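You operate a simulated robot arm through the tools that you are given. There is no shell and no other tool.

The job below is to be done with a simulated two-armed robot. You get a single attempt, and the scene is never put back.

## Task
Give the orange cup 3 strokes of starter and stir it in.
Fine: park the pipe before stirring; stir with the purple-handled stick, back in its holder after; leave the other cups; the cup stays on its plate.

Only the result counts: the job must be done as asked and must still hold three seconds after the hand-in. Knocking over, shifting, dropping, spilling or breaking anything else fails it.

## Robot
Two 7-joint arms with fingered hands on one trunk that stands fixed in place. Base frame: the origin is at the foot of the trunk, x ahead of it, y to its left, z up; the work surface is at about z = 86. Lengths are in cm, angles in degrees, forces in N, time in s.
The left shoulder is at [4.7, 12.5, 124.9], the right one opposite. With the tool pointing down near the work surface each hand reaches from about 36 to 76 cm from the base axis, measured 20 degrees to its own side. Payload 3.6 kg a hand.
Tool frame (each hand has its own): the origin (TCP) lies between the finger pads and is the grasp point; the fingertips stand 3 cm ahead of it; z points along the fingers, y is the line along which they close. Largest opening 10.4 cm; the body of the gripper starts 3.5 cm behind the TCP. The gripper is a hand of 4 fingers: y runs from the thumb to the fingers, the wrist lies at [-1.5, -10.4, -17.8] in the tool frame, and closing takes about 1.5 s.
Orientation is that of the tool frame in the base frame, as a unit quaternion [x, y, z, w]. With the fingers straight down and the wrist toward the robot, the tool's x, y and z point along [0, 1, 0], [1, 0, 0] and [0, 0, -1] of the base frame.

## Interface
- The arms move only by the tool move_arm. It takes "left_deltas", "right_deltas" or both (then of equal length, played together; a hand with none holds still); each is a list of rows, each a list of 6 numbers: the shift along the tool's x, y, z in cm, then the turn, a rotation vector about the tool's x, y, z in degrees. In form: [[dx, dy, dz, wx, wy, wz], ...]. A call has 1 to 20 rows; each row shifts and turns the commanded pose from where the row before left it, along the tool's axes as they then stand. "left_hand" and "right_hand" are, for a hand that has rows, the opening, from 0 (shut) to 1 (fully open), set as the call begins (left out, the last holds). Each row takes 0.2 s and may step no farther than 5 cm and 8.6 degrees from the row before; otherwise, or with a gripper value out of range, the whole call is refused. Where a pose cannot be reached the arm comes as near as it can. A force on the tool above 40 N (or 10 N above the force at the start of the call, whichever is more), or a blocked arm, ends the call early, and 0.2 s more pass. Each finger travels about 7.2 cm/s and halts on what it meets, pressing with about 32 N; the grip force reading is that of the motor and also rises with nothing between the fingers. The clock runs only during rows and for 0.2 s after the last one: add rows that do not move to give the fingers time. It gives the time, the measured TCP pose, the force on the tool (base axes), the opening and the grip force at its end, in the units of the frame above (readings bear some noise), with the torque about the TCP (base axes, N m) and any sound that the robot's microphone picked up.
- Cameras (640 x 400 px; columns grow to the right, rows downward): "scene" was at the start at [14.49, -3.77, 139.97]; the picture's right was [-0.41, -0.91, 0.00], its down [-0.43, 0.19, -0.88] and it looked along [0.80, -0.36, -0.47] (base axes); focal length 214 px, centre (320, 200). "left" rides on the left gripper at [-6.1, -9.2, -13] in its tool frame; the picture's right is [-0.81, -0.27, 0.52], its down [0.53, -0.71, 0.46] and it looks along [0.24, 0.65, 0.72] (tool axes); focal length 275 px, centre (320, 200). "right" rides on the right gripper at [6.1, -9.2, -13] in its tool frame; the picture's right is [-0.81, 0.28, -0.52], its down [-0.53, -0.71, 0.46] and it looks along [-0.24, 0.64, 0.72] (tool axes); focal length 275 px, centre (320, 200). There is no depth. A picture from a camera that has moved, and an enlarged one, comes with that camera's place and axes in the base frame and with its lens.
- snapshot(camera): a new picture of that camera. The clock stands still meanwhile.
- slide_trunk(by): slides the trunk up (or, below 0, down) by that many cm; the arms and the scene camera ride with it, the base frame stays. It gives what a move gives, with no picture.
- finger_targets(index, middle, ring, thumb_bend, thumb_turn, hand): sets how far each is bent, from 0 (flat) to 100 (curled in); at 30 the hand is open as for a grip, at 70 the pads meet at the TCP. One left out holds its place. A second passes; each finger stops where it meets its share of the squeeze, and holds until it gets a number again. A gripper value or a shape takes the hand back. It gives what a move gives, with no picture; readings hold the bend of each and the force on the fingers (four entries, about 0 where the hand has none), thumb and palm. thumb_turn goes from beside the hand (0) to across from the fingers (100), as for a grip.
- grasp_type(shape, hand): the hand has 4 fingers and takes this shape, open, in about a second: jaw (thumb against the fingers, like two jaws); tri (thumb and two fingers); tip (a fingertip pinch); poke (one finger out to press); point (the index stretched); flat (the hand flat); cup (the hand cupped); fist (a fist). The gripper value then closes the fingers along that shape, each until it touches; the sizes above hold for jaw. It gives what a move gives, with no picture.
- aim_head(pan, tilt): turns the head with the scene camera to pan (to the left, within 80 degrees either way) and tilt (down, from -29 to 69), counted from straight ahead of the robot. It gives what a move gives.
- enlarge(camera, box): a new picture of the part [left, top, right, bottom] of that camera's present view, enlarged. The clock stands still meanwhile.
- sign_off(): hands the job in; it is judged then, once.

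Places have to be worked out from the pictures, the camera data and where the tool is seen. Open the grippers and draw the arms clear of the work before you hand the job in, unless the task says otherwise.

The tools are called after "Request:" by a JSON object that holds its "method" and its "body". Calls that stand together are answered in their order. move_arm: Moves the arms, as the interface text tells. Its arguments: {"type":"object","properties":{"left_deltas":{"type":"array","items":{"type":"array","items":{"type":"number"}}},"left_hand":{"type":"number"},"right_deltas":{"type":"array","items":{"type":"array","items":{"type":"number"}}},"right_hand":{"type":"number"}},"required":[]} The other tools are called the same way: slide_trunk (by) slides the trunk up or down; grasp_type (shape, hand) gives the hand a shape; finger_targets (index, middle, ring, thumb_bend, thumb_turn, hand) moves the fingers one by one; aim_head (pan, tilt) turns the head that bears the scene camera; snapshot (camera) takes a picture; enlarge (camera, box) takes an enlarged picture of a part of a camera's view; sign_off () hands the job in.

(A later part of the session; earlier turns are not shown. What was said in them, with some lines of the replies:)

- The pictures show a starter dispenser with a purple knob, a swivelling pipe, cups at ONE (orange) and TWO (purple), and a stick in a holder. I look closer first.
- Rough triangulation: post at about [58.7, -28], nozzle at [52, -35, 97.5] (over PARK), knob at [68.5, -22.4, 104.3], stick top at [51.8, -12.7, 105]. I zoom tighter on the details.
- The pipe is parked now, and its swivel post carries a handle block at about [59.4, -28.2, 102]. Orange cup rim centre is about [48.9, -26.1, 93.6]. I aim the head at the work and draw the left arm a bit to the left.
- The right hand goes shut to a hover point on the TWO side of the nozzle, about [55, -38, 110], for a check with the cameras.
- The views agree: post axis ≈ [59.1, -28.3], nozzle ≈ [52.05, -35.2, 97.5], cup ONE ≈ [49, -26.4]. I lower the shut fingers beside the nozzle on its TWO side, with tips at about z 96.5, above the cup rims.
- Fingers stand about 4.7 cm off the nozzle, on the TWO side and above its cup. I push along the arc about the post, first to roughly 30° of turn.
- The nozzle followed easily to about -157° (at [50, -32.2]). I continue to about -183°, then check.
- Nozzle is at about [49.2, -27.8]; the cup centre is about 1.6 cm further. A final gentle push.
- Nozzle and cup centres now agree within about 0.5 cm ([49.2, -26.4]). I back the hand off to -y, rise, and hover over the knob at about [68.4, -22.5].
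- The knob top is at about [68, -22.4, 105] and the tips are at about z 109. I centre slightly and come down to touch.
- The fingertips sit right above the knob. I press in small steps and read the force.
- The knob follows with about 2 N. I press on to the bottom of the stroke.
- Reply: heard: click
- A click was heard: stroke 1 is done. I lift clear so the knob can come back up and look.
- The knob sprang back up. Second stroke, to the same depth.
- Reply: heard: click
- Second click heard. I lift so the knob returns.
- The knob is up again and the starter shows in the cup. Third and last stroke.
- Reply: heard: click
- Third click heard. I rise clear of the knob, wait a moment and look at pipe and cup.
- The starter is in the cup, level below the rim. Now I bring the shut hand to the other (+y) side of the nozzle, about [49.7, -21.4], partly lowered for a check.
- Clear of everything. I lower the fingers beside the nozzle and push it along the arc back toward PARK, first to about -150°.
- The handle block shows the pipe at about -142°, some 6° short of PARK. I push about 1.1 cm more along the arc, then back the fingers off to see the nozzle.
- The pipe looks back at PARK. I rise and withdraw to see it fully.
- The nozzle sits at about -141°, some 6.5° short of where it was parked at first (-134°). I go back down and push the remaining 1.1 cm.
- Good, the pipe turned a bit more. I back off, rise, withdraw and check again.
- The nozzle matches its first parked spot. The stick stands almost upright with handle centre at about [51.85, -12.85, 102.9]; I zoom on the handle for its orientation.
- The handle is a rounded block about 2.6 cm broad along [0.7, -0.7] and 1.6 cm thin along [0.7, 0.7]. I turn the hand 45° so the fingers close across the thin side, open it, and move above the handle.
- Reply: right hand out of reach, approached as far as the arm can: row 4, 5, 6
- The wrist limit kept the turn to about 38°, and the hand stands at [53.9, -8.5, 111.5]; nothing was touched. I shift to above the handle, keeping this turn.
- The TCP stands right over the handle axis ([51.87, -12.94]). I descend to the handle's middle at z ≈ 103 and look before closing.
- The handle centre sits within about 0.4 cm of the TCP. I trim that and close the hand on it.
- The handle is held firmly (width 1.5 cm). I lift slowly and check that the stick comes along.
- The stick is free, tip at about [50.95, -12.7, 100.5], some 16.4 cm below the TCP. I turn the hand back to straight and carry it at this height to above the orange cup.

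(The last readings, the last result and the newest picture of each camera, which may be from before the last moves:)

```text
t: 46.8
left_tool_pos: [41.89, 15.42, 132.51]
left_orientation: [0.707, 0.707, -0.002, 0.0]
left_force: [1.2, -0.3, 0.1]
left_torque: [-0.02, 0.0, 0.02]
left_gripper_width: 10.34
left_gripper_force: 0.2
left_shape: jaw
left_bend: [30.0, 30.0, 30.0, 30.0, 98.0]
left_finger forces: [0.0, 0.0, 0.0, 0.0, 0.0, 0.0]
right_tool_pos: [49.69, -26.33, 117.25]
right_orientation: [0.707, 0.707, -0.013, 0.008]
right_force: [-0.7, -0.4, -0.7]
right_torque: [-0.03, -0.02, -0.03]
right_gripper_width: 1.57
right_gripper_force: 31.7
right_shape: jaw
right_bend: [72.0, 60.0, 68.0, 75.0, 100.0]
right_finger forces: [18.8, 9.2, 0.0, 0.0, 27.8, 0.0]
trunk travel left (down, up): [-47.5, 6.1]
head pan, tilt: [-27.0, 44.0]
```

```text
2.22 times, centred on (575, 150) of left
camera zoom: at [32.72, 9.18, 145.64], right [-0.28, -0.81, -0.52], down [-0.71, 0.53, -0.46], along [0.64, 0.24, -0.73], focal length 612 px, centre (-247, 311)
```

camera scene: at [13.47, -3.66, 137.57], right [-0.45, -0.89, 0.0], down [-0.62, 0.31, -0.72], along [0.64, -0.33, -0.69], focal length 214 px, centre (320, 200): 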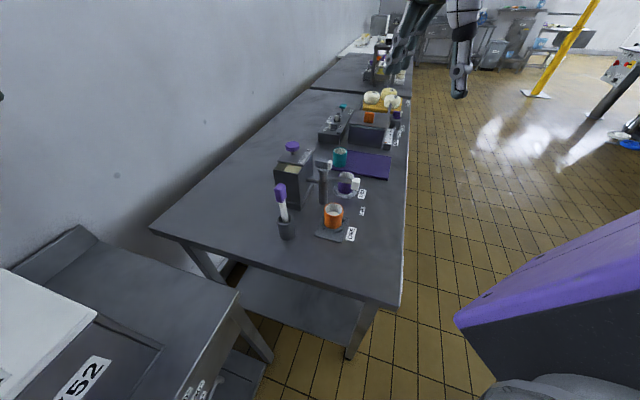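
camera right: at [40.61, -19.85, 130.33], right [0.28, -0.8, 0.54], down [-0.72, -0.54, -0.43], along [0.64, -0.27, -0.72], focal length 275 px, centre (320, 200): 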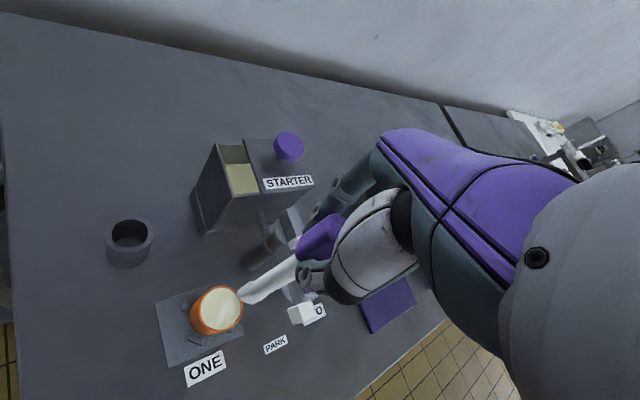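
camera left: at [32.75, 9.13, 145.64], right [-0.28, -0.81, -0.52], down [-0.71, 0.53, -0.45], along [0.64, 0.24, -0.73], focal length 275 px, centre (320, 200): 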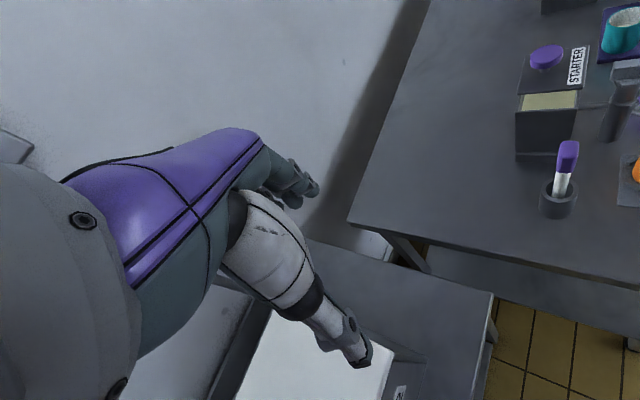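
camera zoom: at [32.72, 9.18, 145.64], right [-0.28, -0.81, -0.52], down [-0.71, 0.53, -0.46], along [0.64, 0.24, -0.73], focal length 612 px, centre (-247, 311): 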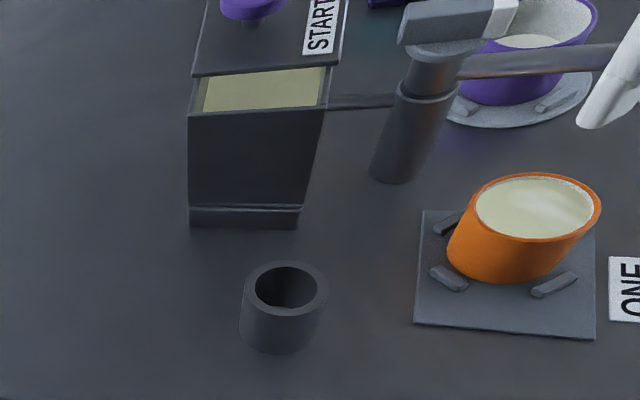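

The tip is at about [49, -26.6, 101], nearly over the cup. I lower until it is just above the rim and compare in close-ups.

Request:
{"method": "move_arm", "body": {"right_deltas": [[0, 0, 2, 0, 0, 0], [0, 0, 2, 0, 0, 0], [0, 0, 1, 0, 0, 0], [0, 0, 0, 0, 0, 0]]}}

Request:
{"method": "enlarge", "body": {"camera": "scene", "box": [315, 180, 365, 240]}}

Request:
{"method": "enlarge", "body": {"camera": "right", "box": [130, 200, 330, 390]}}

Request:
{"method": "enlarge", "body": {"camera": "left", "box": [560, 80, 640, 200]}}

```text
t: 47.8
left_tool_pos: [41.83, 15.32, 132.48]
left_orientation: [0.707, 0.707, -0.001, 0.0]
left_force: [-0.5, 0.1, -0.3]
left_torque: [-0.01, 0.02, -0.03]
left_gripper_width: 10.32
left_gripper_force: 0.1
left_shape: jaw
left_bend: [30.0, 30.0, 30.0, 30.0, 98.0]
left_finger forces: [0.0, 0.0, 0.0, 0.0, 0.0, 0.0]
right_tool_pos: [49.64, -26.27, 112.4]
right_orientation: [0.708, 0.706, -0.013, 0.007]
right_force: [0.4, 0.6, -1.1]
right_torque: [-0.02, -0.01, -0.01]
right_gripper_width: 1.56
right_gripper_force: 32.2
right_shape: jaw
right_bend: [72.0, 60.0, 68.0, 75.0, 100.0]
right_finger forces: [18.9, 9.0, 0.0, 0.0, 27.9, 0.1]
trunk travel left (down, up): [-47.5, 6.1]
head pan, tilt: [-27.0, 44.0]
```

```text
6.67 times, centred on (340, 210) of scene
camera zoom: at [13.5, -3.73, 137.56], right [-0.45, -0.89, 0.0], down [-0.62, 0.32, -0.72], along [0.64, -0.33, -0.69], focal length 1430 px, centre (187, 133)
```

zoom: 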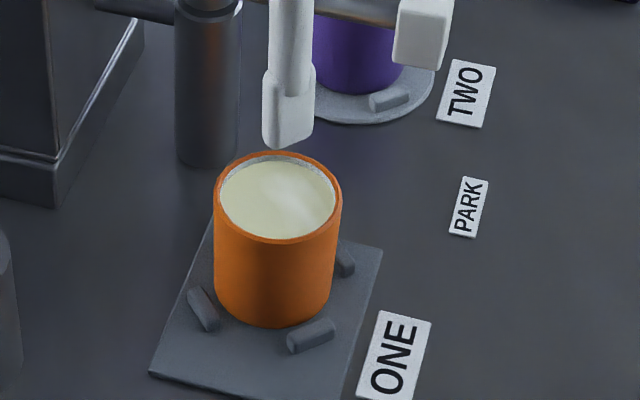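

```text
2.11 times, centred on (230, 295) of right
camera zoom: at [40.51, -19.85, 125.33], right [0.28, -0.8, 0.54], down [-0.72, -0.54, -0.43], along [0.64, -0.27, -0.72], focal length 580 px, centre (510, 0)
```

zoom: 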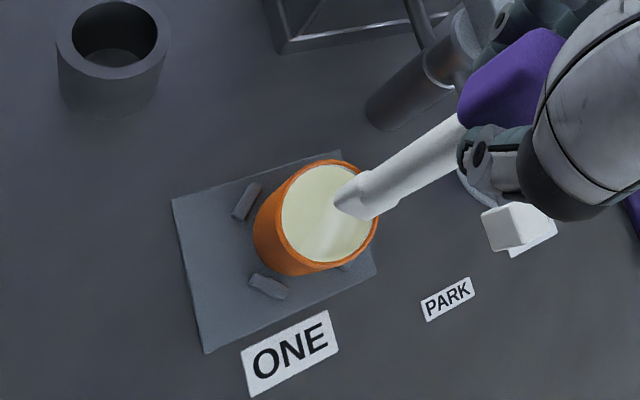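

```text
3.33 times, centred on (600, 140) of left
camera zoom: at [32.7, 9.14, 145.66], right [-0.28, -0.81, -0.52], down [-0.71, 0.53, -0.46], along [0.64, 0.24, -0.73], focal length 918 px, centre (-613, 400)
```

zoom: 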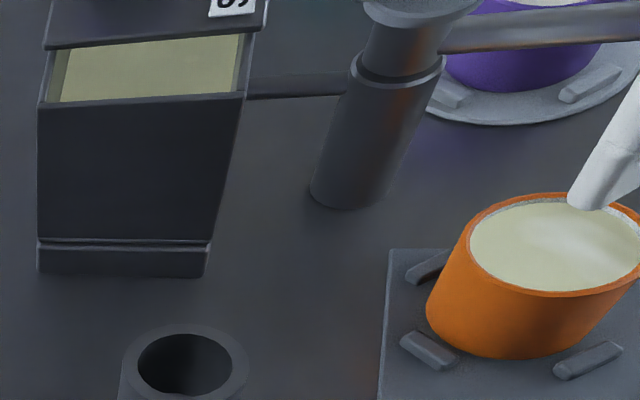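

The tip lies over the cup's centre ([49.0, -26.3]) within a few mm, about 3 cm above the rim. I lower it gently into the cup to a tip height near z 90.

Request:
{"method": "move_arm", "body": {"right_deltas": [[0, 0, 1, 0, 0, 0], [0, 0, 1, 0, 0, 0], [0, 0, 1, 0, 0, 0], [0, 0, 0.8, 0, 0, 0], [0, 0, 0.8, 0, 0, 0], [0, 0, 0.8, 0, 0, 0], [0, 0, 0, 0, 0, 0]]}}

Request:
{"method": "enlarge", "body": {"camera": "scene", "box": [315, 180, 365, 240]}}

Request:
{"method": "enlarge", "body": {"camera": "right", "box": [130, 200, 330, 390]}}

Request:
{"method": "enlarge", "body": {"camera": "left", "box": [560, 80, 640, 200]}}

```text
t: 49.4
left_tool_pos: [41.87, 15.3, 132.6]
left_orientation: [0.707, 0.707, -0.002, -0.001]
left_force: [-0.2, -0.7, -0.4]
left_torque: [0.0, 0.0, 0.01]
left_gripper_width: 10.36
left_gripper_force: 0.1
left_shape: jaw
left_bend: [30.0, 30.0, 30.0, 30.0, 98.0]
left_finger forces: [0.0, 0.0, 0.1, 0.0, 0.1, 0.0]
right_tool_pos: [49.49, -26.51, 107.0]
right_orientation: [0.707, 0.707, -0.013, 0.008]
right_force: [-1.0, -0.4, -0.7]
right_torque: [-0.01, 0.01, 0.0]
right_gripper_width: 1.57
right_gripper_force: 32.0
right_shape: jaw
right_bend: [72.0, 60.0, 68.0, 75.0, 100.0]
right_finger forces: [19.0, 9.0, 0.1, 0.1, 27.9, 0.0]
trunk travel left (down, up): [-47.5, 6.1]
head pan, tilt: [-27.0, 44.0]
```

```text
6.67 times, centred on (340, 210) of scene
camera zoom: at [13.49, -3.74, 137.56], right [-0.45, -0.89, 0.0], down [-0.62, 0.32, -0.72], along [0.64, -0.33, -0.69], focal length 1430 px, centre (187, 133)
```

zoom: 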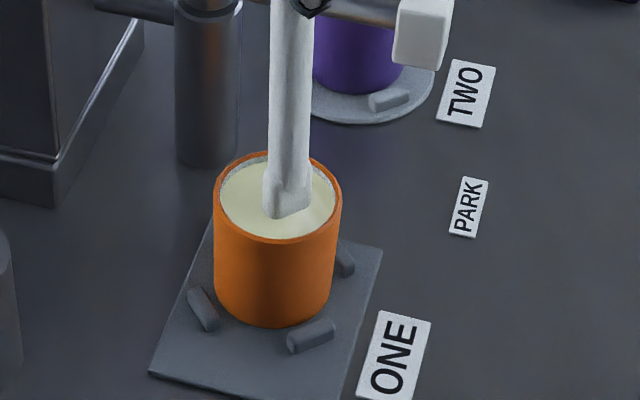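

```text
2.11 times, centred on (230, 295) of right
camera zoom: at [40.41, -20.01, 119.9], right [0.28, -0.8, 0.54], down [-0.72, -0.54, -0.43], along [0.64, -0.27, -0.72], focal length 580 px, centre (510, 0)
```

zoom: 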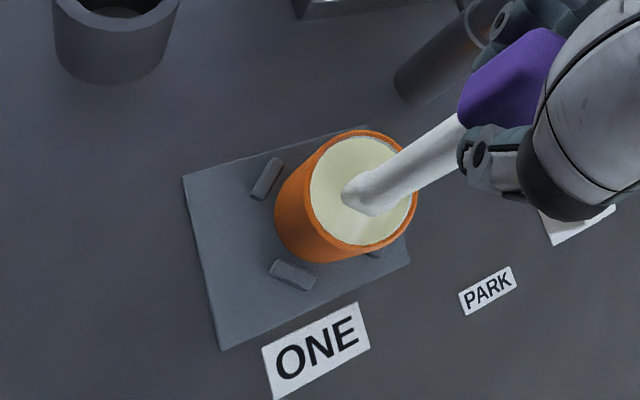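

```text
3.33 times, centred on (600, 140) of left
camera zoom: at [32.68, 9.13, 145.66], right [-0.28, -0.81, -0.52], down [-0.71, 0.53, -0.46], along [0.64, 0.24, -0.73], focal length 918 px, centre (-613, 400)
```

zoom: 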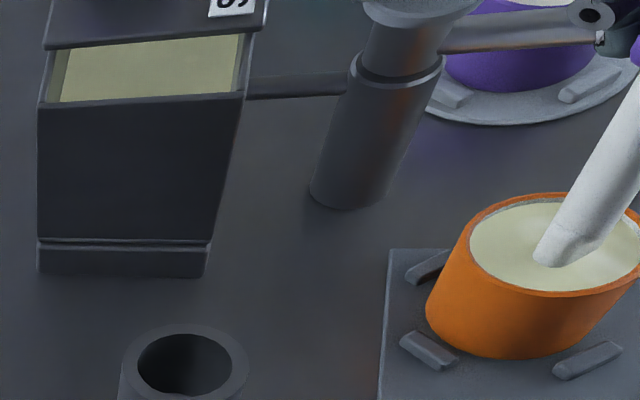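

The stick stands in the liquid near the middle with about 1.4 cm free all round. I sink it 1.2 cm more, move out 0.8 cm, and make a first slow circle.

Request:
{"method": "move_arm", "body": {"right_deltas": [[0.2, 0.1, 0.4, 0, 0, 0], [0, 0, 0.4, 0, 0, 0], [0, 0, 0.4, 0, 0, 0], [0, 0.4, 0, 0, 0, 0], [0, 0.4, 0, 0, 0, 0], [0.47, -0.153, 0, 0, 0, 0], [0.291, -0.4, 0, 0, 0, 0], [0, -0.494, 0, 0, 0, 0], [-0.291, -0.4, 0, 0, 0, 0], [-0.47, -0.153, 0, 0, 0, 0], [-0.47, 0.153, 0, 0, 0, 0], [-0.291, 0.4, 0, 0, 0, 0], [0, 0.494, 0, 0, 0, 0], [0.291, 0.4, 0, 0, 0, 0], [0.47, 0.153, 0, 0, 0, 0]]}}

Request:
{"method": "enlarge", "body": {"camera": "scene", "box": [315, 180, 365, 240]}}

Request:
{"method": "enlarge", "body": {"camera": "right", "box": [130, 200, 330, 390]}}

```text
t: 52.6
left_tool_pos: [41.93, 15.3, 132.35]
left_orientation: [0.707, 0.707, -0.001, -0.001]
left_force: [-0.9, 0.2, 0.4]
left_torque: [0.01, 0.02, -0.02]
left_gripper_width: 10.37
left_gripper_force: 0.0
left_shape: jaw
left_bend: [30.0, 30.0, 30.0, 30.0, 98.0]
left_finger forces: [0.1, 0.0, 0.0, 0.0, 0.0, 0.1]
right_tool_pos: [50.47, -26.31, 105.69]
right_orientation: [0.708, 0.706, -0.013, 0.008]
right_force: [0.5, -0.6, 0.5]
right_torque: [0.02, 0.02, -0.02]
right_gripper_width: 1.56
right_gripper_force: 31.8
right_shape: jaw
right_bend: [72.0, 60.0, 68.0, 75.0, 100.0]
right_finger forces: [18.9, 9.0, 0.0, 0.1, 27.9, 0.0]
trunk travel left (down, up): [-47.5, 6.1]
head pan, tilt: [-27.0, 44.0]
```

```text
6.67 times, centred on (340, 210) of scene
camera zoom: at [13.51, -3.72, 137.56], right [-0.45, -0.89, 0.0], down [-0.62, 0.32, -0.72], along [0.64, -0.33, -0.69], focal length 1430 px, centre (187, 133)
```

zoom: 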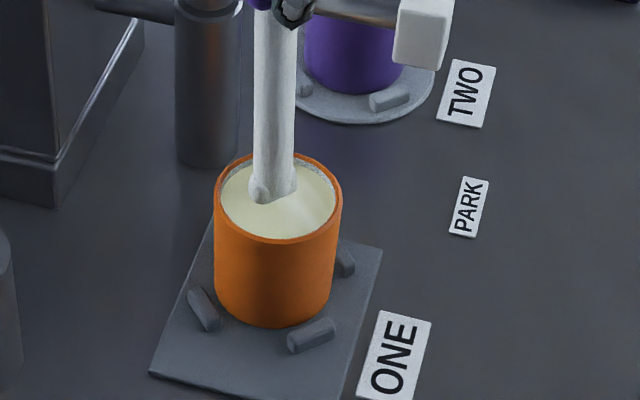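

```text
2.11 times, centred on (230, 295) of right
camera zoom: at [41.41, -19.9, 118.64], right [0.28, -0.8, 0.54], down [-0.72, -0.54, -0.43], along [0.64, -0.27, -0.72], focal length 580 px, centre (510, 0)
```

zoom: 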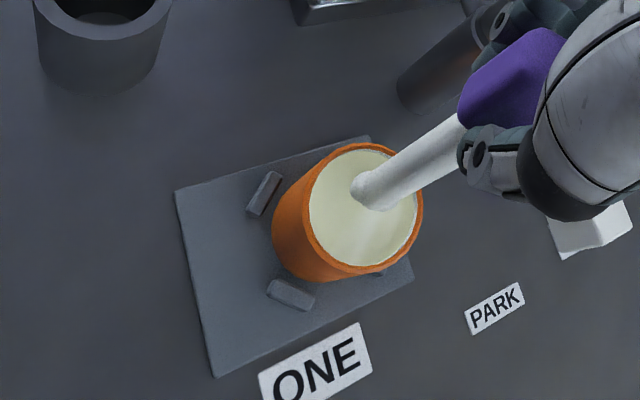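

No contact force and the cup has not moved. I keep stirring: two more turns.

Request:
{"method": "move_arm", "body": {"right_deltas": [[0.47, -0.153, 0, 0, 0, 0], [0.291, -0.4, 0, 0, 0, 0], [0, -0.494, 0, 0, 0, 0], [-0.291, -0.4, 0, 0, 0, 0], [-0.47, -0.153, 0, 0, 0, 0], [-0.47, 0.153, 0, 0, 0, 0], [-0.291, 0.4, 0, 0, 0, 0], [0, 0.494, 0, 0, 0, 0], [0.291, 0.4, 0, 0, 0, 0], [0.47, 0.153, 0, 0, 0, 0], [0.47, -0.153, 0, 0, 0, 0], [0.291, -0.4, 0, 0, 0, 0], [0, -0.494, 0, 0, 0, 0], [-0.291, -0.4, 0, 0, 0, 0], [-0.47, -0.153, 0, 0, 0, 0], [-0.47, 0.153, 0, 0, 0, 0], [-0.291, 0.4, 0, 0, 0, 0], [0, 0.494, 0, 0, 0, 0], [0.291, 0.4, 0, 0, 0, 0], [0.47, 0.153, 0, 0, 0, 0]]}}

Request:
{"method": "enlarge", "body": {"camera": "scene", "box": [315, 180, 365, 240]}}

```text
t: 56.8
left_tool_pos: [41.86, 15.2, 132.45]
left_orientation: [0.707, 0.707, -0.001, 0.001]
left_force: [-0.7, -0.4, 0.1]
left_torque: [0.0, 0.0, -0.01]
left_gripper_width: 10.36
left_gripper_force: 0.0
left_shape: jaw
left_bend: [30.0, 30.0, 30.0, 30.0, 98.0]
left_finger forces: [0.1, 0.0, 0.1, 0.0, 0.0, 0.0]
right_tool_pos: [50.16, -26.36, 105.8]
right_orientation: [0.707, 0.707, -0.013, 0.007]
right_force: [-0.2, 1.0, 0.1]
right_torque: [0.01, 0.01, 0.0]
right_gripper_width: 1.57
right_gripper_force: 31.6
right_shape: jaw
right_bend: [72.0, 60.0, 68.0, 75.0, 100.0]
right_finger forces: [18.7, 9.1, 0.1, 0.1, 27.9, 0.0]
trunk travel left (down, up): [-47.5, 6.1]
head pan, tilt: [-27.0, 44.0]
```

```text
6.67 times, centred on (340, 210) of scene
camera zoom: at [13.51, -3.72, 137.56], right [-0.45, -0.89, 0.0], down [-0.62, 0.32, -0.72], along [0.64, -0.33, -0.69], focal length 1430 px, centre (187, 133)
```

zoom: 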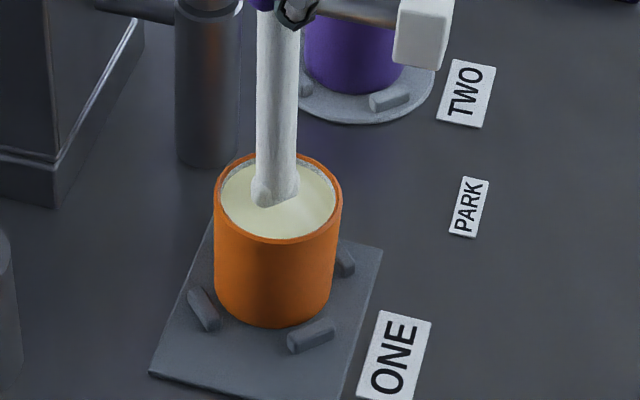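

The surface looks uniform now; to be sure I sink 0.5 cm more and stir four more turns.

Request:
{"method": "move_arm", "body": {"right_deltas": [[0.47, -0.153, 0.25, 0, 0, 0], [0.291, -0.4, 0.25, 0, 0, 0], [0, -0.494, 0, 0, 0, 0], [-0.291, -0.4, 0, 0, 0, 0], [-0.47, -0.153, 0, 0, 0, 0], [-0.47, 0.153, 0, 0, 0, 0], [-0.291, 0.4, 0, 0, 0, 0], [0, 0.494, 0, 0, 0, 0], [0.291, 0.4, 0, 0, 0, 0], [0.47, 0.153, 0, 0, 0, 0], [0.47, -0.153, 0, 0, 0, 0], [0.291, -0.4, 0, 0, 0, 0], [0, -0.494, 0, 0, 0, 0], [-0.291, -0.4, 0, 0, 0, 0], [-0.47, -0.153, 0, 0, 0, 0], [-0.47, 0.153, 0, 0, 0, 0], [-0.291, 0.4, 0, 0, 0, 0], [0, 0.494, 0, 0, 0, 0], [0.291, 0.4, 0, 0, 0, 0], [0.47, 0.153, 0, 0, 0, 0]]}}

Request:
{"method": "move_arm", "body": {"right_deltas": [[0.47, -0.153, 0, 0, 0, 0], [0.291, -0.4, 0, 0, 0, 0], [0, -0.494, 0, 0, 0, 0], [-0.291, -0.4, 0, 0, 0, 0], [-0.47, -0.153, 0, 0, 0, 0], [-0.47, 0.153, 0, 0, 0, 0], [-0.291, 0.4, 0, 0, 0, 0], [0, 0.494, 0, 0, 0, 0], [0.291, 0.4, 0, 0, 0, 0], [0.47, 0.153, 0, 0, 0, 0], [0.47, -0.153, 0, 0, 0, 0], [0.291, -0.4, 0, 0, 0, 0], [0, -0.494, 0, 0, 0, 0], [-0.291, -0.4, 0, 0, 0, 0], [-0.47, -0.153, 0, 0, 0, 0], [-0.47, 0.153, 0, 0, 0, 0], [-0.291, 0.4, 0, 0, 0, 0], [0, 0.494, 0, 0, 0, 0], [0.291, 0.4, 0, 0, 0, 0], [0.47, 0.153, 0, 0, 0, 0]]}}

Request:
{"method": "enlarge", "body": {"camera": "scene", "box": [315, 180, 365, 240]}}

Request:
{"method": "enlarge", "body": {"camera": "left", "box": [560, 80, 640, 200]}}

```text
t: 61.0
left_tool_pos: [41.77, 15.23, 132.48]
left_orientation: [0.707, 0.707, -0.001, -0.001]
left_force: [-0.1, -0.4, -0.4]
left_torque: [-0.03, 0.01, 0.04]
left_gripper_width: 10.38
left_gripper_force: 0.0
left_shape: jaw
left_bend: [30.0, 30.0, 30.0, 30.0, 98.0]
left_finger forces: [0.1, 0.1, 0.0, 0.1, 0.0, 0.0]
right_tool_pos: [50.41, -26.33, 105.08]
right_orientation: [0.707, 0.707, -0.013, 0.008]
right_force: [-0.6, 0.1, 0.1]
right_torque: [0.01, -0.03, -0.04]
right_gripper_width: 1.58
right_gripper_force: 32.1
right_shape: jaw
right_bend: [72.0, 60.0, 68.0, 75.0, 100.0]
right_finger forces: [18.9, 9.0, 0.0, 0.1, 28.0, 0.0]
trunk travel left (down, up): [-47.5, 6.1]
head pan, tilt: [-27.0, 44.0]
```

```text
t: 65.2
left_tool_pos: [41.88, 15.26, 132.49]
left_orientation: [0.707, 0.707, -0.003, 0.0]
left_force: [-0.3, 0.1, -0.4]
left_torque: [-0.01, 0.03, 0.02]
left_gripper_width: 10.35
left_gripper_force: 0.0
left_shape: jaw
left_bend: [30.0, 30.0, 30.0, 30.0, 98.0]
left_finger forces: [0.0, 0.0, 0.1, 0.0, 0.1, 0.0]
right_tool_pos: [50.3, -26.28, 105.01]
right_orientation: [0.708, 0.706, -0.012, 0.008]
right_force: [0.2, 0.1, -0.8]
right_torque: [-0.02, -0.01, 0.0]
right_gripper_width: 1.54
right_gripper_force: 32.0
right_shape: jaw
right_bend: [72.0, 60.0, 68.0, 75.0, 100.0]
right_finger forces: [19.0, 9.0, 0.0, 0.0, 27.9, 0.1]
trunk travel left (down, up): [-47.5, 6.1]
head pan, tilt: [-27.0, 44.0]
```

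```text
6.67 times, centred on (340, 210) of scene
camera zoom: at [13.51, -3.73, 137.56], right [-0.45, -0.89, 0.0], down [-0.62, 0.32, -0.72], along [0.64, -0.33, -0.69], focal length 1430 px, centre (187, 133)
```

zoom: 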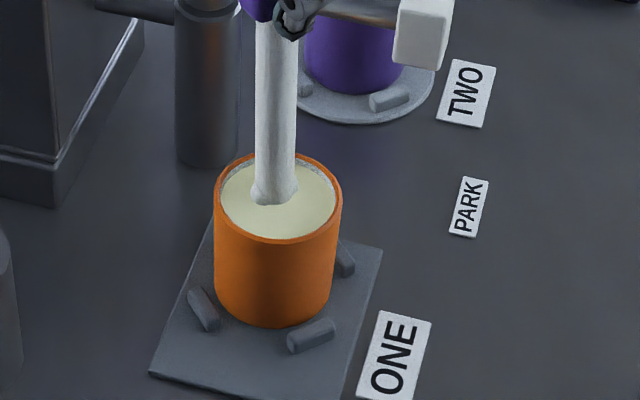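

```text
3.33 times, centred on (600, 140) of left
camera zoom: at [32.71, 9.14, 145.65], right [-0.28, -0.81, -0.52], down [-0.71, 0.53, -0.46], along [0.64, 0.24, -0.73], focal length 918 px, centre (-613, 400)
```

zoom: 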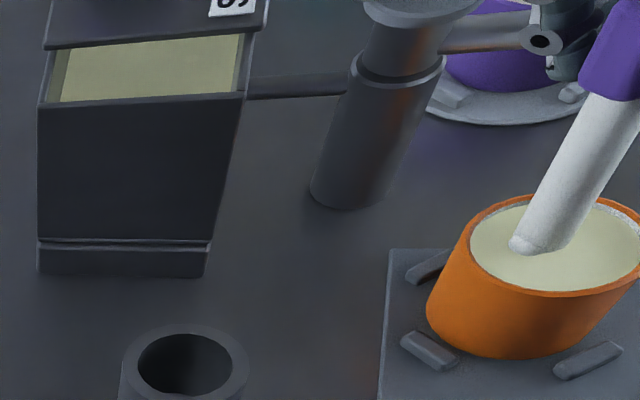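

The starter is stirred in and the cup has not shifted. I centre the stick, raise it slowly, pause to let it drip, and carry it back above the holder.

Request:
{"method": "move_arm", "body": {"right_deltas": [[0, -0.4, 0, 0, 0, 0], [0, -0.4, 0, 0, 0, 0], [0, 0, -1.2, 0, 0, 0], [0, 0, -1.2, 0, 0, 0], [0, 0, -1.2, 0, 0, 0], [0, 0, -1.2, 0, 0, 0], [0, 0, -1.5, 0, 0, 0], [0, 0, 0, 0, 0, 0], [0, 0, 0, 0, 0, 0], [0, 0, 0, 0, 0, 0], [0, 0, -2.5, 0, 0, 0], [0, 0, -2.5, 0, 0, 0], [0, 0, 0, 0, 0, 0], [0, 0, 0, 0, 0, 0]]}}

Request:
{"method": "move_arm", "body": {"right_deltas": [[2.25, 0.48, 0, 0, 0, 0], [2.25, 0.48, 0, 0, 0, 0], [2.25, 0.48, 0, 0, 0, 0], [2.25, 0.48, 0, 0, 0, 0], [2.25, 0.48, 0, 0, 0, 0], [2.25, 0.48, 0, 0, 0, 0], [0, 0, 0, 0, 0, 0]]}}

Request:
{"method": "enlarge", "body": {"camera": "scene", "box": [260, 120, 380, 245]}}

Request:
{"method": "enlarge", "body": {"camera": "left", "box": [500, 80, 640, 240]}}

Request:
{"method": "snapshot", "body": {"camera": "right"}}

```text
t: 68.2
left_tool_pos: [41.77, 15.23, 132.51]
left_orientation: [0.707, 0.707, -0.001, 0.0]
left_force: [0.4, 0.1, 0.4]
left_torque: [-0.01, 0.0, 0.0]
left_gripper_width: 10.34
left_gripper_force: 0.1
left_shape: jaw
left_bend: [30.0, 30.0, 30.0, 30.0, 98.0]
left_finger forces: [0.1, 0.0, 0.0, 0.0, 0.1, 0.0]
right_tool_pos: [49.83, -25.83, 116.48]
right_orientation: [0.707, 0.707, -0.013, 0.008]
right_force: [0.3, 0.0, -0.4]
right_torque: [0.0, 0.02, 0.06]
right_gripper_width: 1.58
right_gripper_force: 31.8
right_shape: jaw
right_bend: [72.0, 60.0, 68.0, 75.0, 100.0]
right_finger forces: [18.9, 9.1, 0.1, 0.0, 28.0, 0.0]
trunk travel left (down, up): [-47.5, 6.1]
head pan, tilt: [-27.0, 44.0]
```

```text
t: 69.8
left_tool_pos: [41.75, 15.25, 132.53]
left_orientation: [0.708, 0.707, 0.0, 0.001]
left_force: [0.0, 0.3, 1.1]
left_torque: [-0.01, 0.0, 0.03]
left_gripper_width: 10.37
left_gripper_force: 0.0
left_shape: jaw
left_bend: [30.0, 30.0, 30.0, 30.0, 98.0]
left_finger forces: [0.0, 0.0, 0.0, 0.0, 0.0, 0.1]
right_tool_pos: [52.58, -12.67, 115.97]
right_orientation: [0.707, 0.707, -0.013, 0.007]
right_force: [-0.1, -1.0, -0.6]
right_torque: [0.0, -0.01, 0.01]
right_gripper_width: 1.58
right_gripper_force: 31.8
right_shape: jaw
right_bend: [72.0, 60.0, 68.0, 75.0, 100.0]
right_finger forces: [18.9, 9.0, 0.0, 0.0, 27.9, 0.1]
trunk travel left (down, up): [-47.5, 6.1]
head pan, tilt: [-27.0, 44.0]
```

```text
3.20 times, centred on (320, 182) of scene
camera zoom: at [13.47, -3.77, 137.57], right [-0.45, -0.89, 0.0], down [-0.62, 0.32, -0.72], along [0.64, -0.33, -0.69], focal length 686 px, centre (320, 256)
```

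zoom: 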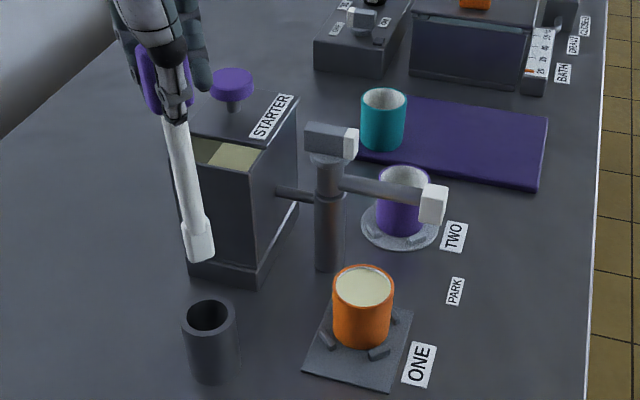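

```text
2.50 times, centred on (570, 160) of left
camera zoom: at [32.65, 9.1, 145.67], right [-0.27, -0.81, -0.52], down [-0.71, 0.53, -0.46], along [0.64, 0.24, -0.73], focal length 688 px, centre (-305, 300)
```

zoom: 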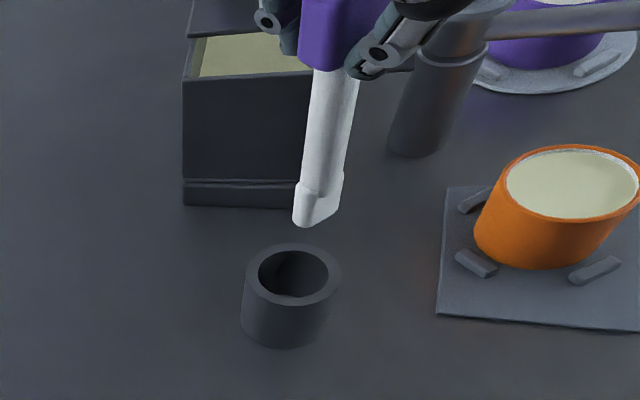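

```text
taken
camera right: at [43.46, -6.2, 128.96], right [0.28, -0.8, 0.54], down [-0.72, -0.54, -0.43], along [0.64, -0.27, -0.72], focal length 275 px, centre (320, 200)
```

right: 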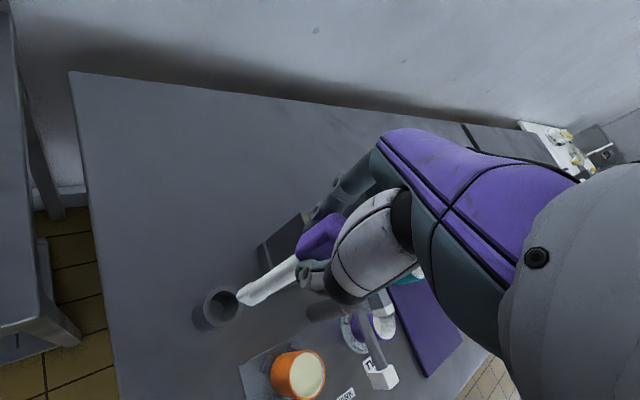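

Relative to the holder's rim the tip is about 0.4 cm short in x. I correct that and lower to just above the rim for a close check.

Request:
{"method": "move_arm", "body": {"right_deltas": [[0.1, 0.4, 1.5, 0, 0, 0], [0, 0, 1.5, 0, 0, 0], [0, 0, 1.5, 0, 0, 0], [0, 0, 1, 0, 0, 0], [0, 0, 0, 0, 0, 0]]}}

Request:
{"method": "enlarge", "body": {"camera": "scene", "box": [275, 180, 325, 245]}}

Request:
{"method": "enlarge", "body": {"camera": "left", "box": [530, 130, 610, 230]}}

Request:
{"method": "enlarge", "body": {"camera": "right", "box": [160, 220, 320, 360]}}

```text
t: 71.0
left_tool_pos: [41.8, 15.19, 132.62]
left_orientation: [0.708, 0.706, -0.001, 0.0]
left_force: [0.1, 0.5, -0.1]
left_torque: [-0.02, -0.01, 0.01]
left_gripper_width: 10.38
left_gripper_force: 0.0
left_shape: jaw
left_bend: [30.0, 30.0, 30.0, 30.0, 98.0]
left_finger forces: [0.0, 0.1, 0.1, 0.1, 0.0, 0.1]
right_tool_pos: [52.98, -12.45, 110.58]
right_orientation: [0.707, 0.707, -0.013, 0.008]
right_force: [-1.3, 0.0, -1.4]
right_torque: [-0.02, 0.01, 0.01]
right_gripper_width: 1.55
right_gripper_force: 32.3
right_shape: jaw
right_bend: [72.0, 60.0, 68.0, 75.0, 100.0]
right_finger forces: [18.8, 9.0, 0.0, 0.1, 27.9, 0.0]
trunk travel left (down, up): [-47.5, 6.1]
head pan, tilt: [-27.0, 44.0]
```

```text
6.15 times, centred on (300, 212) of scene
camera zoom: at [13.5, -3.73, 137.57], right [-0.45, -0.89, 0.0], down [-0.62, 0.32, -0.72], along [0.64, -0.33, -0.69], focal length 1320 px, centre (443, 123)
```

zoom: 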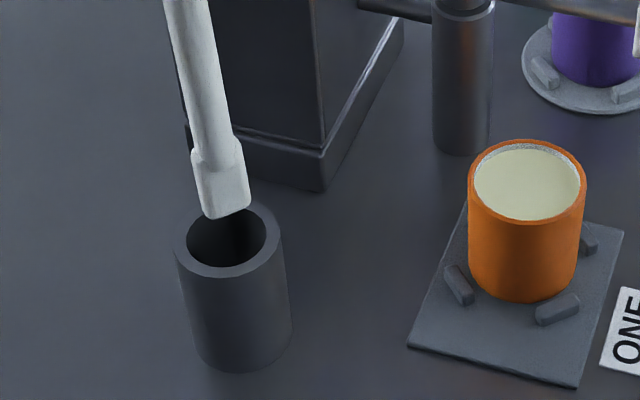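

```text
4.00 times, centred on (570, 180) of left
camera zoom: at [32.69, 9.14, 145.66], right [-0.28, -0.81, -0.52], down [-0.71, 0.53, -0.46], along [0.64, 0.24, -0.73], focal length 1101 px, centre (-680, 280)
```

zoom: 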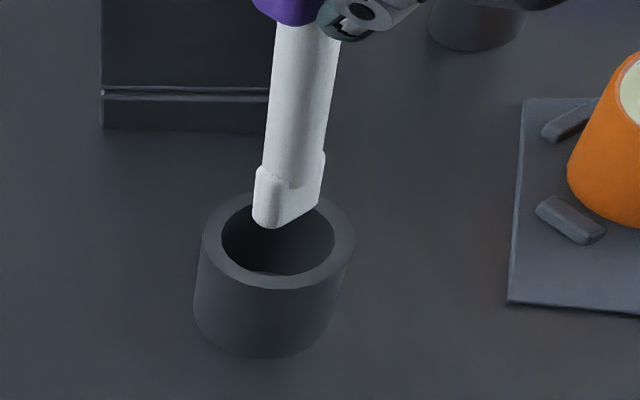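

```text
2.86 times, centred on (240, 290) of right
camera zoom: at [43.92, -6.17, 123.57], right [0.28, -0.8, 0.54], down [-0.72, -0.54, -0.43], along [0.64, -0.27, -0.72], focal length 786 px, centre (549, -57)
```

zoom: 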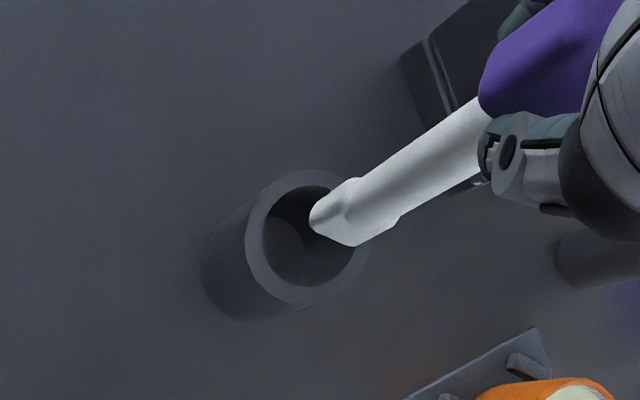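

The tip is about 0.3 cm off the holder centre, 1.4 cm above the rim. I trim and lower 4 cm into the holder, watching the force.

Request:
{"method": "move_arm", "body": {"right_deltas": [[0.15, -0.3, 0.3, 0, 0, 0], [0.03, 0, 0.7, 0, 0, 0], [0.03, 0, 1, 0, 0, 0], [0.03, 0, 1, 0, 0, 0], [0.03, 0, 1, 0, 0, 0], [0, 0, 0, 0, 0, 0]]}}

Request:
{"method": "enlarge", "body": {"camera": "scene", "box": [275, 180, 325, 245]}}

Request:
{"method": "enlarge", "body": {"camera": "left", "box": [530, 130, 610, 230]}}

```text
t: 72.4
left_tool_pos: [41.82, 15.42, 132.55]
left_orientation: [0.708, 0.707, -0.001, 0.0]
left_force: [-0.6, 0.4, 0.4]
left_torque: [0.05, -0.01, 0.02]
left_gripper_width: 10.33
left_gripper_force: 0.0
left_shape: jaw
left_bend: [30.0, 30.0, 30.0, 30.0, 98.0]
left_finger forces: [0.0, 0.0, 0.0, 0.0, 0.0, 0.0]
right_tool_pos: [52.44, -12.45, 106.57]
right_orientation: [0.708, 0.706, -0.013, 0.007]
right_force: [0.1, -0.4, -0.3]
right_torque: [-0.02, -0.01, -0.01]
right_gripper_width: 1.54
right_gripper_force: 32.1
right_shape: jaw
right_bend: [72.0, 60.0, 68.0, 75.0, 100.0]
right_finger forces: [18.9, 9.0, 0.0, 0.1, 28.0, 0.1]
trunk travel left (down, up): [-47.5, 6.1]
head pan, tilt: [-27.0, 44.0]
```

```text
6.15 times, centred on (300, 212) of scene
camera zoom: at [13.49, -3.73, 137.57], right [-0.45, -0.89, 0.0], down [-0.62, 0.32, -0.72], along [0.64, -0.33, -0.69], focal length 1320 px, centre (443, 123)
```

zoom: 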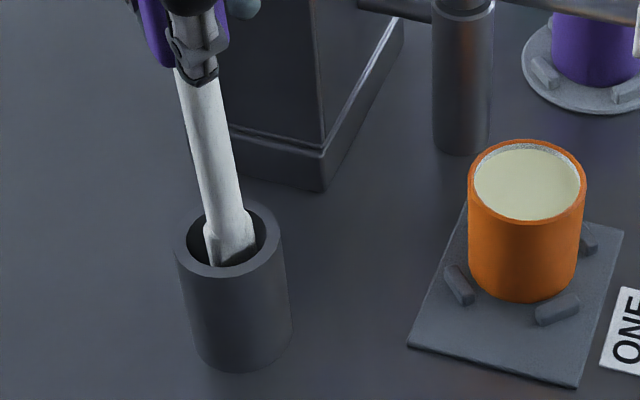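

```text
4.00 times, centred on (570, 180) of left
camera zoom: at [32.68, 9.14, 145.66], right [-0.28, -0.81, -0.52], down [-0.71, 0.53, -0.46], along [0.64, 0.24, -0.73], focal length 1101 px, centre (-680, 280)
```

zoom: 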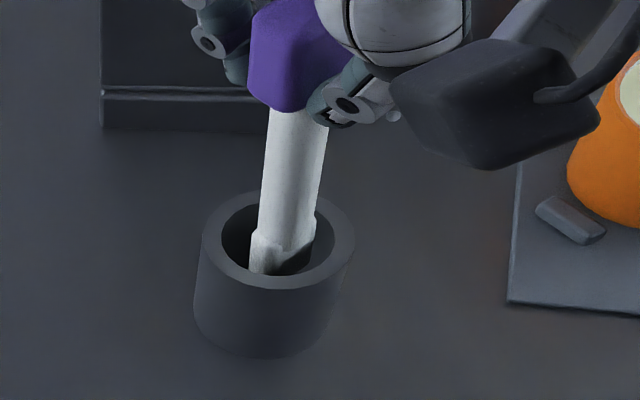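

The stick is inside the holder without contact. I lower the last 3.4 cm.

Request:
{"method": "move_arm", "body": {"right_deltas": [[0.03, 0, 0.8, 0, 0, 0], [0.03, 0, 0.8, 0, 0, 0], [0.03, 0, 0.8, 0, 0, 0], [0.02, 0, 0.5, 0, 0, 0], [0, 0, 0.3, 0, 0, 0], [0, 0, 0, 0, 0, 0]]}}

Request:
{"method": "enlarge", "body": {"camera": "scene", "box": [275, 180, 325, 245]}}

Request:
{"method": "enlarge", "body": {"camera": "left", "box": [530, 130, 610, 230]}}

```text
t: 73.8
left_tool_pos: [41.79, 15.34, 132.43]
left_orientation: [0.707, 0.707, -0.001, -0.001]
left_force: [-0.1, -0.8, -0.2]
left_torque: [0.0, 0.02, -0.01]
left_gripper_width: 10.37
left_gripper_force: 0.0
left_shape: jaw
left_bend: [30.0, 30.0, 30.0, 30.0, 98.0]
left_finger forces: [0.1, 0.1, 0.0, 0.0, 0.1, 0.0]
right_tool_pos: [52.52, -12.38, 103.4]
right_orientation: [0.707, 0.707, -0.013, 0.008]
right_force: [0.1, -0.2, -0.8]
right_torque: [-0.01, 0.01, -0.03]
right_gripper_width: 1.57
right_gripper_force: 32.3
right_shape: jaw
right_bend: [72.0, 60.0, 68.0, 75.0, 100.0]
right_finger forces: [18.9, 9.0, 0.0, 0.0, 27.8, 0.0]
trunk travel left (down, up): [-47.5, 6.1]
head pan, tilt: [-27.0, 44.0]
```

```text
6.15 times, centred on (300, 212) of scene
camera zoom: at [13.51, -3.74, 137.56], right [-0.45, -0.89, 0.0], down [-0.62, 0.32, -0.72], along [0.64, -0.33, -0.69], focal length 1320 px, centre (443, 123)
```

zoom: 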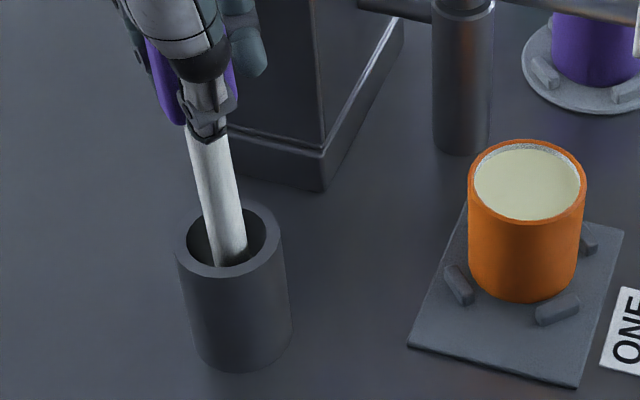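

```text
4.00 times, centred on (570, 180) of left
camera zoom: at [32.7, 9.13, 145.66], right [-0.28, -0.81, -0.52], down [-0.71, 0.53, -0.46], along [0.64, 0.24, -0.73], focal length 1101 px, centre (-680, 280)
```

zoom: 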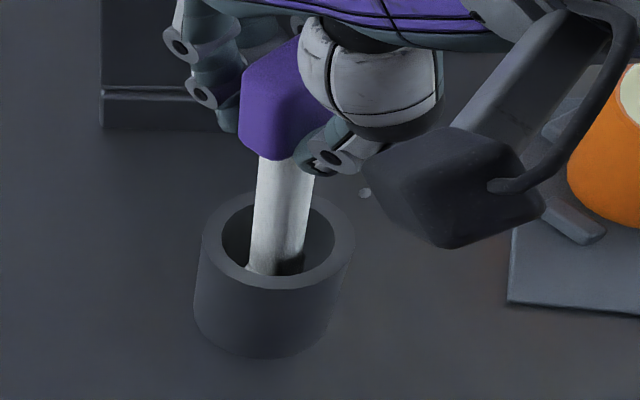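

No contact yet; down another half centimetre in tiny steps toward the floor of the holder.

Request:
{"method": "move_arm", "body": {"right_deltas": [[0, 0, 0.15, 0, 0, 0], [0, 0, 0.15, 0, 0, 0], [0, 0, 0.15, 0, 0, 0], [0, 0, 0, 0, 0, 0]]}}

```text
t: 74.8
left_tool_pos: [41.8, 15.38, 132.47]
left_orientation: [0.707, 0.707, 0.0, 0.0]
left_force: [-0.6, 0.2, 0.3]
left_torque: [0.0, 0.04, 0.01]
left_gripper_width: 10.37
left_gripper_force: 0.1
left_shape: jaw
left_bend: [30.0, 30.0, 30.0, 30.0, 98.0]
left_finger forces: [0.1, 0.1, 0.1, 0.0, 0.1, 0.1]
right_tool_pos: [52.48, -12.55, 102.88]
right_orientation: [0.708, 0.706, -0.013, 0.008]
right_force: [0.0, -0.3, 2.8]
right_torque: [-0.02, -0.01, -0.04]
right_gripper_width: 1.6
right_gripper_force: 32.2
right_shape: jaw
right_bend: [72.0, 60.0, 68.0, 75.0, 100.0]
right_finger forces: [19.2, 9.2, 0.0, 0.0, 28.7, 0.0]
trunk travel left (down, up): [-47.5, 6.1]
head pan, tilt: [-27.0, 44.0]
```

A touch of 2.8 N: the stick stands on the holder's floor. I open the hand in place.

Request:
{"method": "move_arm", "body": {"right_deltas": [[0, 0, 0, 0, 0, 0], [0, 0, 0, 0, 0, 0], [0, 0, 0, 0, 0, 0], [0, 0, 0, 0, 0, 0], [0, 0, 0, 0, 0, 0], [0, 0, 0, 0, 0, 0], [0, 0, 0, 0, 0, 0], [0, 0, 0, 0, 0, 0]], "right_hand": 1}}

Request:
{"method": "enlarge", "body": {"camera": "scene", "box": [265, 160, 335, 245]}}

Request:
{"method": "enlarge", "body": {"camera": "left", "box": [510, 110, 620, 230]}}

```text
t: 76.6
left_tool_pos: [41.83, 15.31, 132.54]
left_orientation: [0.707, 0.707, -0.002, 0.0]
left_force: [-0.2, -0.1, 1.0]
left_torque: [-0.01, 0.02, -0.01]
left_gripper_width: 10.36
left_gripper_force: 0.1
left_shape: jaw
left_bend: [30.0, 30.0, 30.0, 30.0, 98.0]
left_finger forces: [0.1, 0.0, 0.0, 0.0, 0.0, 0.0]
right_tool_pos: [52.56, -12.43, 102.77]
right_orientation: [0.707, 0.707, -0.013, 0.007]
right_force: [-0.7, 0.8, -0.4]
right_torque: [-0.02, 0.02, -0.01]
right_gripper_width: 10.34
right_gripper_force: 0.2
right_shape: jaw
right_bend: [30.0, 30.0, 30.0, 30.0, 98.0]
right_finger forces: [0.0, 0.1, 0.0, 0.0, 0.0, 0.1]
trunk travel left (down, up): [-47.5, 6.1]
head pan, tilt: [-27.0, 44.0]
```

```text
4.71 times, centred on (300, 202) of scene
camera zoom: at [13.5, -3.74, 137.56], right [-0.45, -0.89, 0.0], down [-0.62, 0.32, -0.72], along [0.64, -0.33, -0.69], focal length 1009 px, centre (414, 188)
```

zoom: 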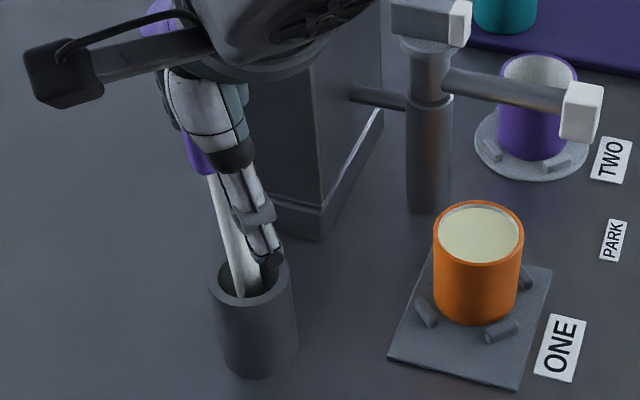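

```text
3.33 times, centred on (565, 170) of left
camera zoom: at [32.69, 9.13, 145.65], right [-0.28, -0.81, -0.52], down [-0.71, 0.53, -0.46], along [0.64, 0.24, -0.73], focal length 918 px, centre (-497, 300)
```

zoom: 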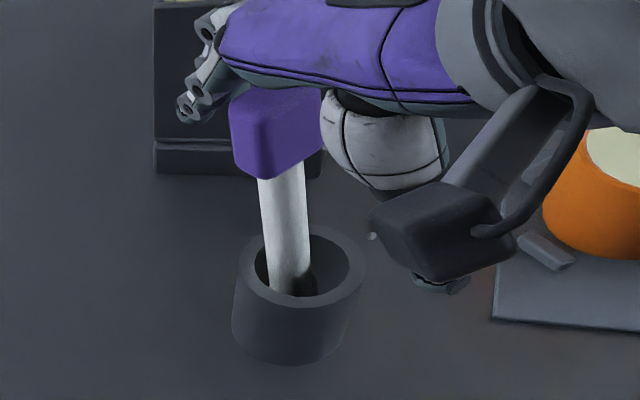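

The stick stands in its holder, leaning slightly to +x, free of the fingers. I centre the open hand on it and rise straight up.

Request:
{"method": "move_arm", "body": {"right_deltas": [[0, 0.6, 0, 0, 0, 0], [0, 0, -1.5, 0, 0, 0], [0, 0, -2, 0, 0, 0], [0, 0, -2.5, 0, 0, 0], [0, 0, -3, 0, 0, 0], [0, 0, -4, 0, 0, 0], [0, 0, -4, 0, 0, 0], [0, 0, 0, 0, 0, 0]]}}

Request:
{"method": "enlarge", "body": {"camera": "scene", "box": [255, 120, 395, 250]}}

Request:
{"method": "enlarge", "body": {"camera": "left", "box": [500, 80, 640, 230]}}

```text
t: 78.4
left_tool_pos: [41.87, 15.24, 132.48]
left_orientation: [0.707, 0.707, 0.0, -0.001]
left_force: [-0.4, -0.1, -0.2]
left_torque: [0.01, 0.02, 0.01]
left_gripper_width: 10.37
left_gripper_force: 0.1
left_shape: jaw
left_bend: [30.0, 30.0, 30.0, 30.0, 98.0]
left_finger forces: [0.0, 0.1, 0.1, 0.0, 0.0, 0.1]
right_tool_pos: [53.25, -12.0, 119.98]
right_orientation: [0.707, 0.707, -0.013, 0.007]
right_force: [0.2, 0.5, 0.2]
right_torque: [0.03, 0.03, 0.0]
right_gripper_width: 10.37
right_gripper_force: 0.0
right_shape: jaw
right_bend: [30.0, 30.0, 30.0, 30.0, 98.0]
right_finger forces: [0.1, 0.0, 0.1, 0.1, 0.0, 0.1]
trunk travel left (down, up): [-47.5, 6.1]
head pan, tilt: [-27.0, 44.0]
```

```text
3.08 times, centred on (325, 185) of scene
camera zoom: at [13.55, -3.75, 137.55], right [-0.45, -0.89, 0.0], down [-0.62, 0.32, -0.72], along [0.64, -0.33, -0.69], focal length 660 px, centre (305, 246)
```

zoom: 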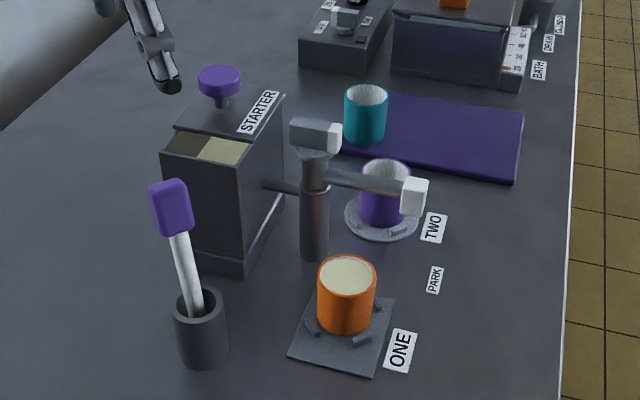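

```text
2.67 times, centred on (570, 155) of left
camera zoom: at [32.74, 9.12, 145.64], right [-0.28, -0.81, -0.52], down [-0.71, 0.53, -0.45], along [0.64, 0.24, -0.73], focal length 734 px, centre (-347, 320)
```

zoom: 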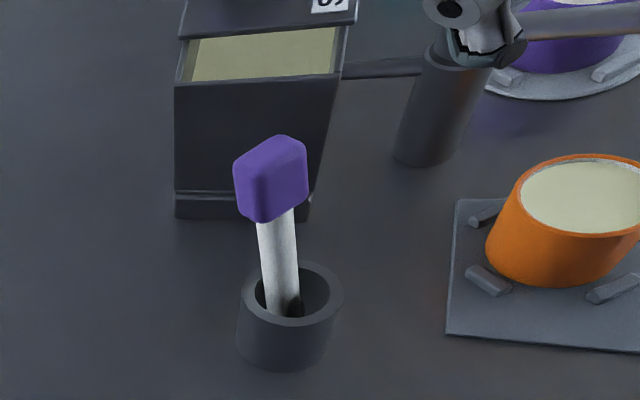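

The stick is back in its holder, the pipe is parked, and the cup is on its plate. I draw the right arm back to its starting area with the hand open.

Request:
{"method": "move_arm", "body": {"right_deltas": [[0, -1, -3, 0, 0, 0], [-2, -2.3, -1.5, 0, 0, 0], [-2.3, -2.3, -1.2, 0, 0, 0], [-2.3, -2.3, -1.2, 0, 0, 0], [-2.3, -2.3, -1.2, 0, 0, 0], [-2.3, -2.3, -1.2, 0, 0, 0], [-2.3, -2.3, -1, 0, 0, 0], [-2.3, -2.3, -1, 0, 0, 0], [-2, 0, 0, 0, 0, 0], [0, 0, 0, 0, 0, 0], [0, 0, 0, 0, 0, 0], [0, 0, 0, 0, 0, 0]]}}

Request:
{"method": "enlarge", "body": {"camera": "scene", "box": [255, 120, 395, 250]}}

Request:
{"method": "enlarge", "body": {"camera": "right", "box": [130, 90, 350, 310]}}

Request:
{"method": "snapshot", "body": {"camera": "scene"}}

```text
t: 81.0
left_tool_pos: [41.86, 15.24, 132.44]
left_orientation: [0.707, 0.708, -0.002, 0.0]
left_force: [-0.2, 0.5, 0.6]
left_torque: [-0.04, 0.02, 0.01]
left_gripper_width: 10.35
left_gripper_force: 0.0
left_shape: jaw
left_bend: [30.0, 30.0, 30.0, 30.0, 98.0]
left_finger forces: [0.1, 0.0, 0.1, 0.0, 0.1, 0.1]
right_tool_pos: [36.28, -29.25, 131.81]
right_orientation: [0.708, 0.706, -0.013, 0.008]
right_force: [-0.1, -0.2, -0.4]
right_torque: [0.01, 0.01, 0.0]
right_gripper_width: 10.37
right_gripper_force: 0.1
right_shape: jaw
right_bend: [30.0, 30.0, 30.0, 30.0, 98.0]
right_finger forces: [0.0, 0.1, 0.0, 0.0, 0.0, 0.0]
trunk travel left (down, up): [-47.5, 6.1]
head pan, tilt: [-27.0, 44.0]
```

```text
3.08 times, centred on (325, 185) of scene
camera zoom: at [13.5, -3.73, 137.56], right [-0.45, -0.89, 0.0], down [-0.62, 0.32, -0.72], along [0.64, -0.33, -0.69], focal length 660 px, centre (305, 246)
```

zoom: 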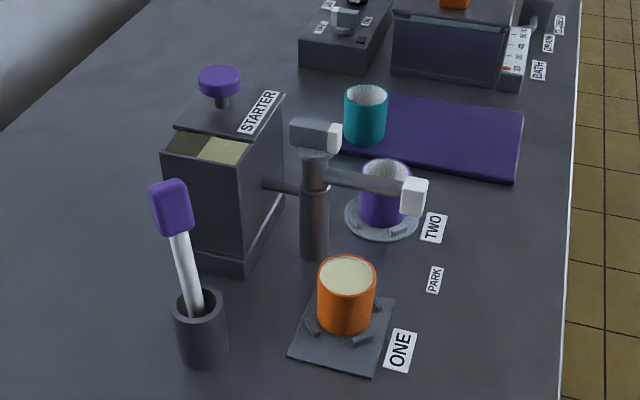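

```text
1.82 times, centred on (240, 200) of right
camera zoom: at [27.28, -22.73, 144.82], right [0.28, -0.8, 0.54], down [-0.72, -0.54, -0.43], along [0.64, -0.27, -0.72], focal length 500 px, centre (466, 200)
```

zoom: 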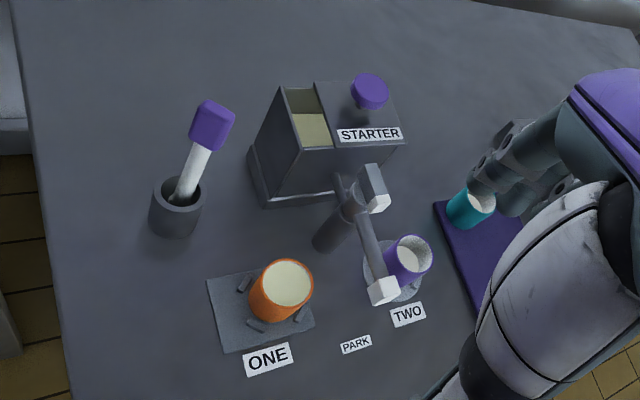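

```text
taken
camera scene: at [13.5, -3.73, 137.56], right [-0.45, -0.89, 0.0], down [-0.62, 0.32, -0.72], along [0.64, -0.33, -0.69], focal length 214 px, centre (320, 200)
```

scene: 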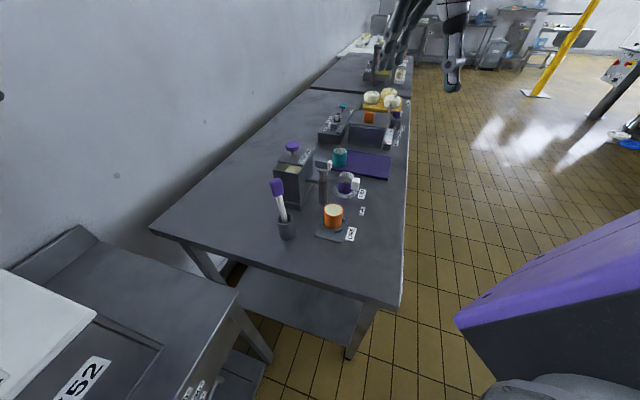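

Both arms are clear and both hands open. The pipe is at PARK, the stick is in its holder, the orange cup is on its plate with the starter stirred in, and the other cups are where they were. I hand the job in.

Request:
{"method": "sign_off", "body": {}}

```text
The job is handed in.
```

The orange cup got 3 strokes of starter, one click heard for each, and the starter is stirred in. I've handed the job in, and no verdict came back.

- **Pipe:** I turned it to ONE for the strokes, then pushed it back to PARK before stirring. My first push stopped about 6.5° short, so I pushed again until it matched its starting spot.
- **Stirring:** I made seven slow turns with the purple-handled stick, about 0.8 cm out from the centre. The liquid looked uniform and the cup did not move on its plate.
- **Stick:** It is back in its holder, standing on the floor of it with a slight lean.
- **Everything else:** The other cups are where they were and I saw no spills. Both hands are open and both arms are clear of the work.
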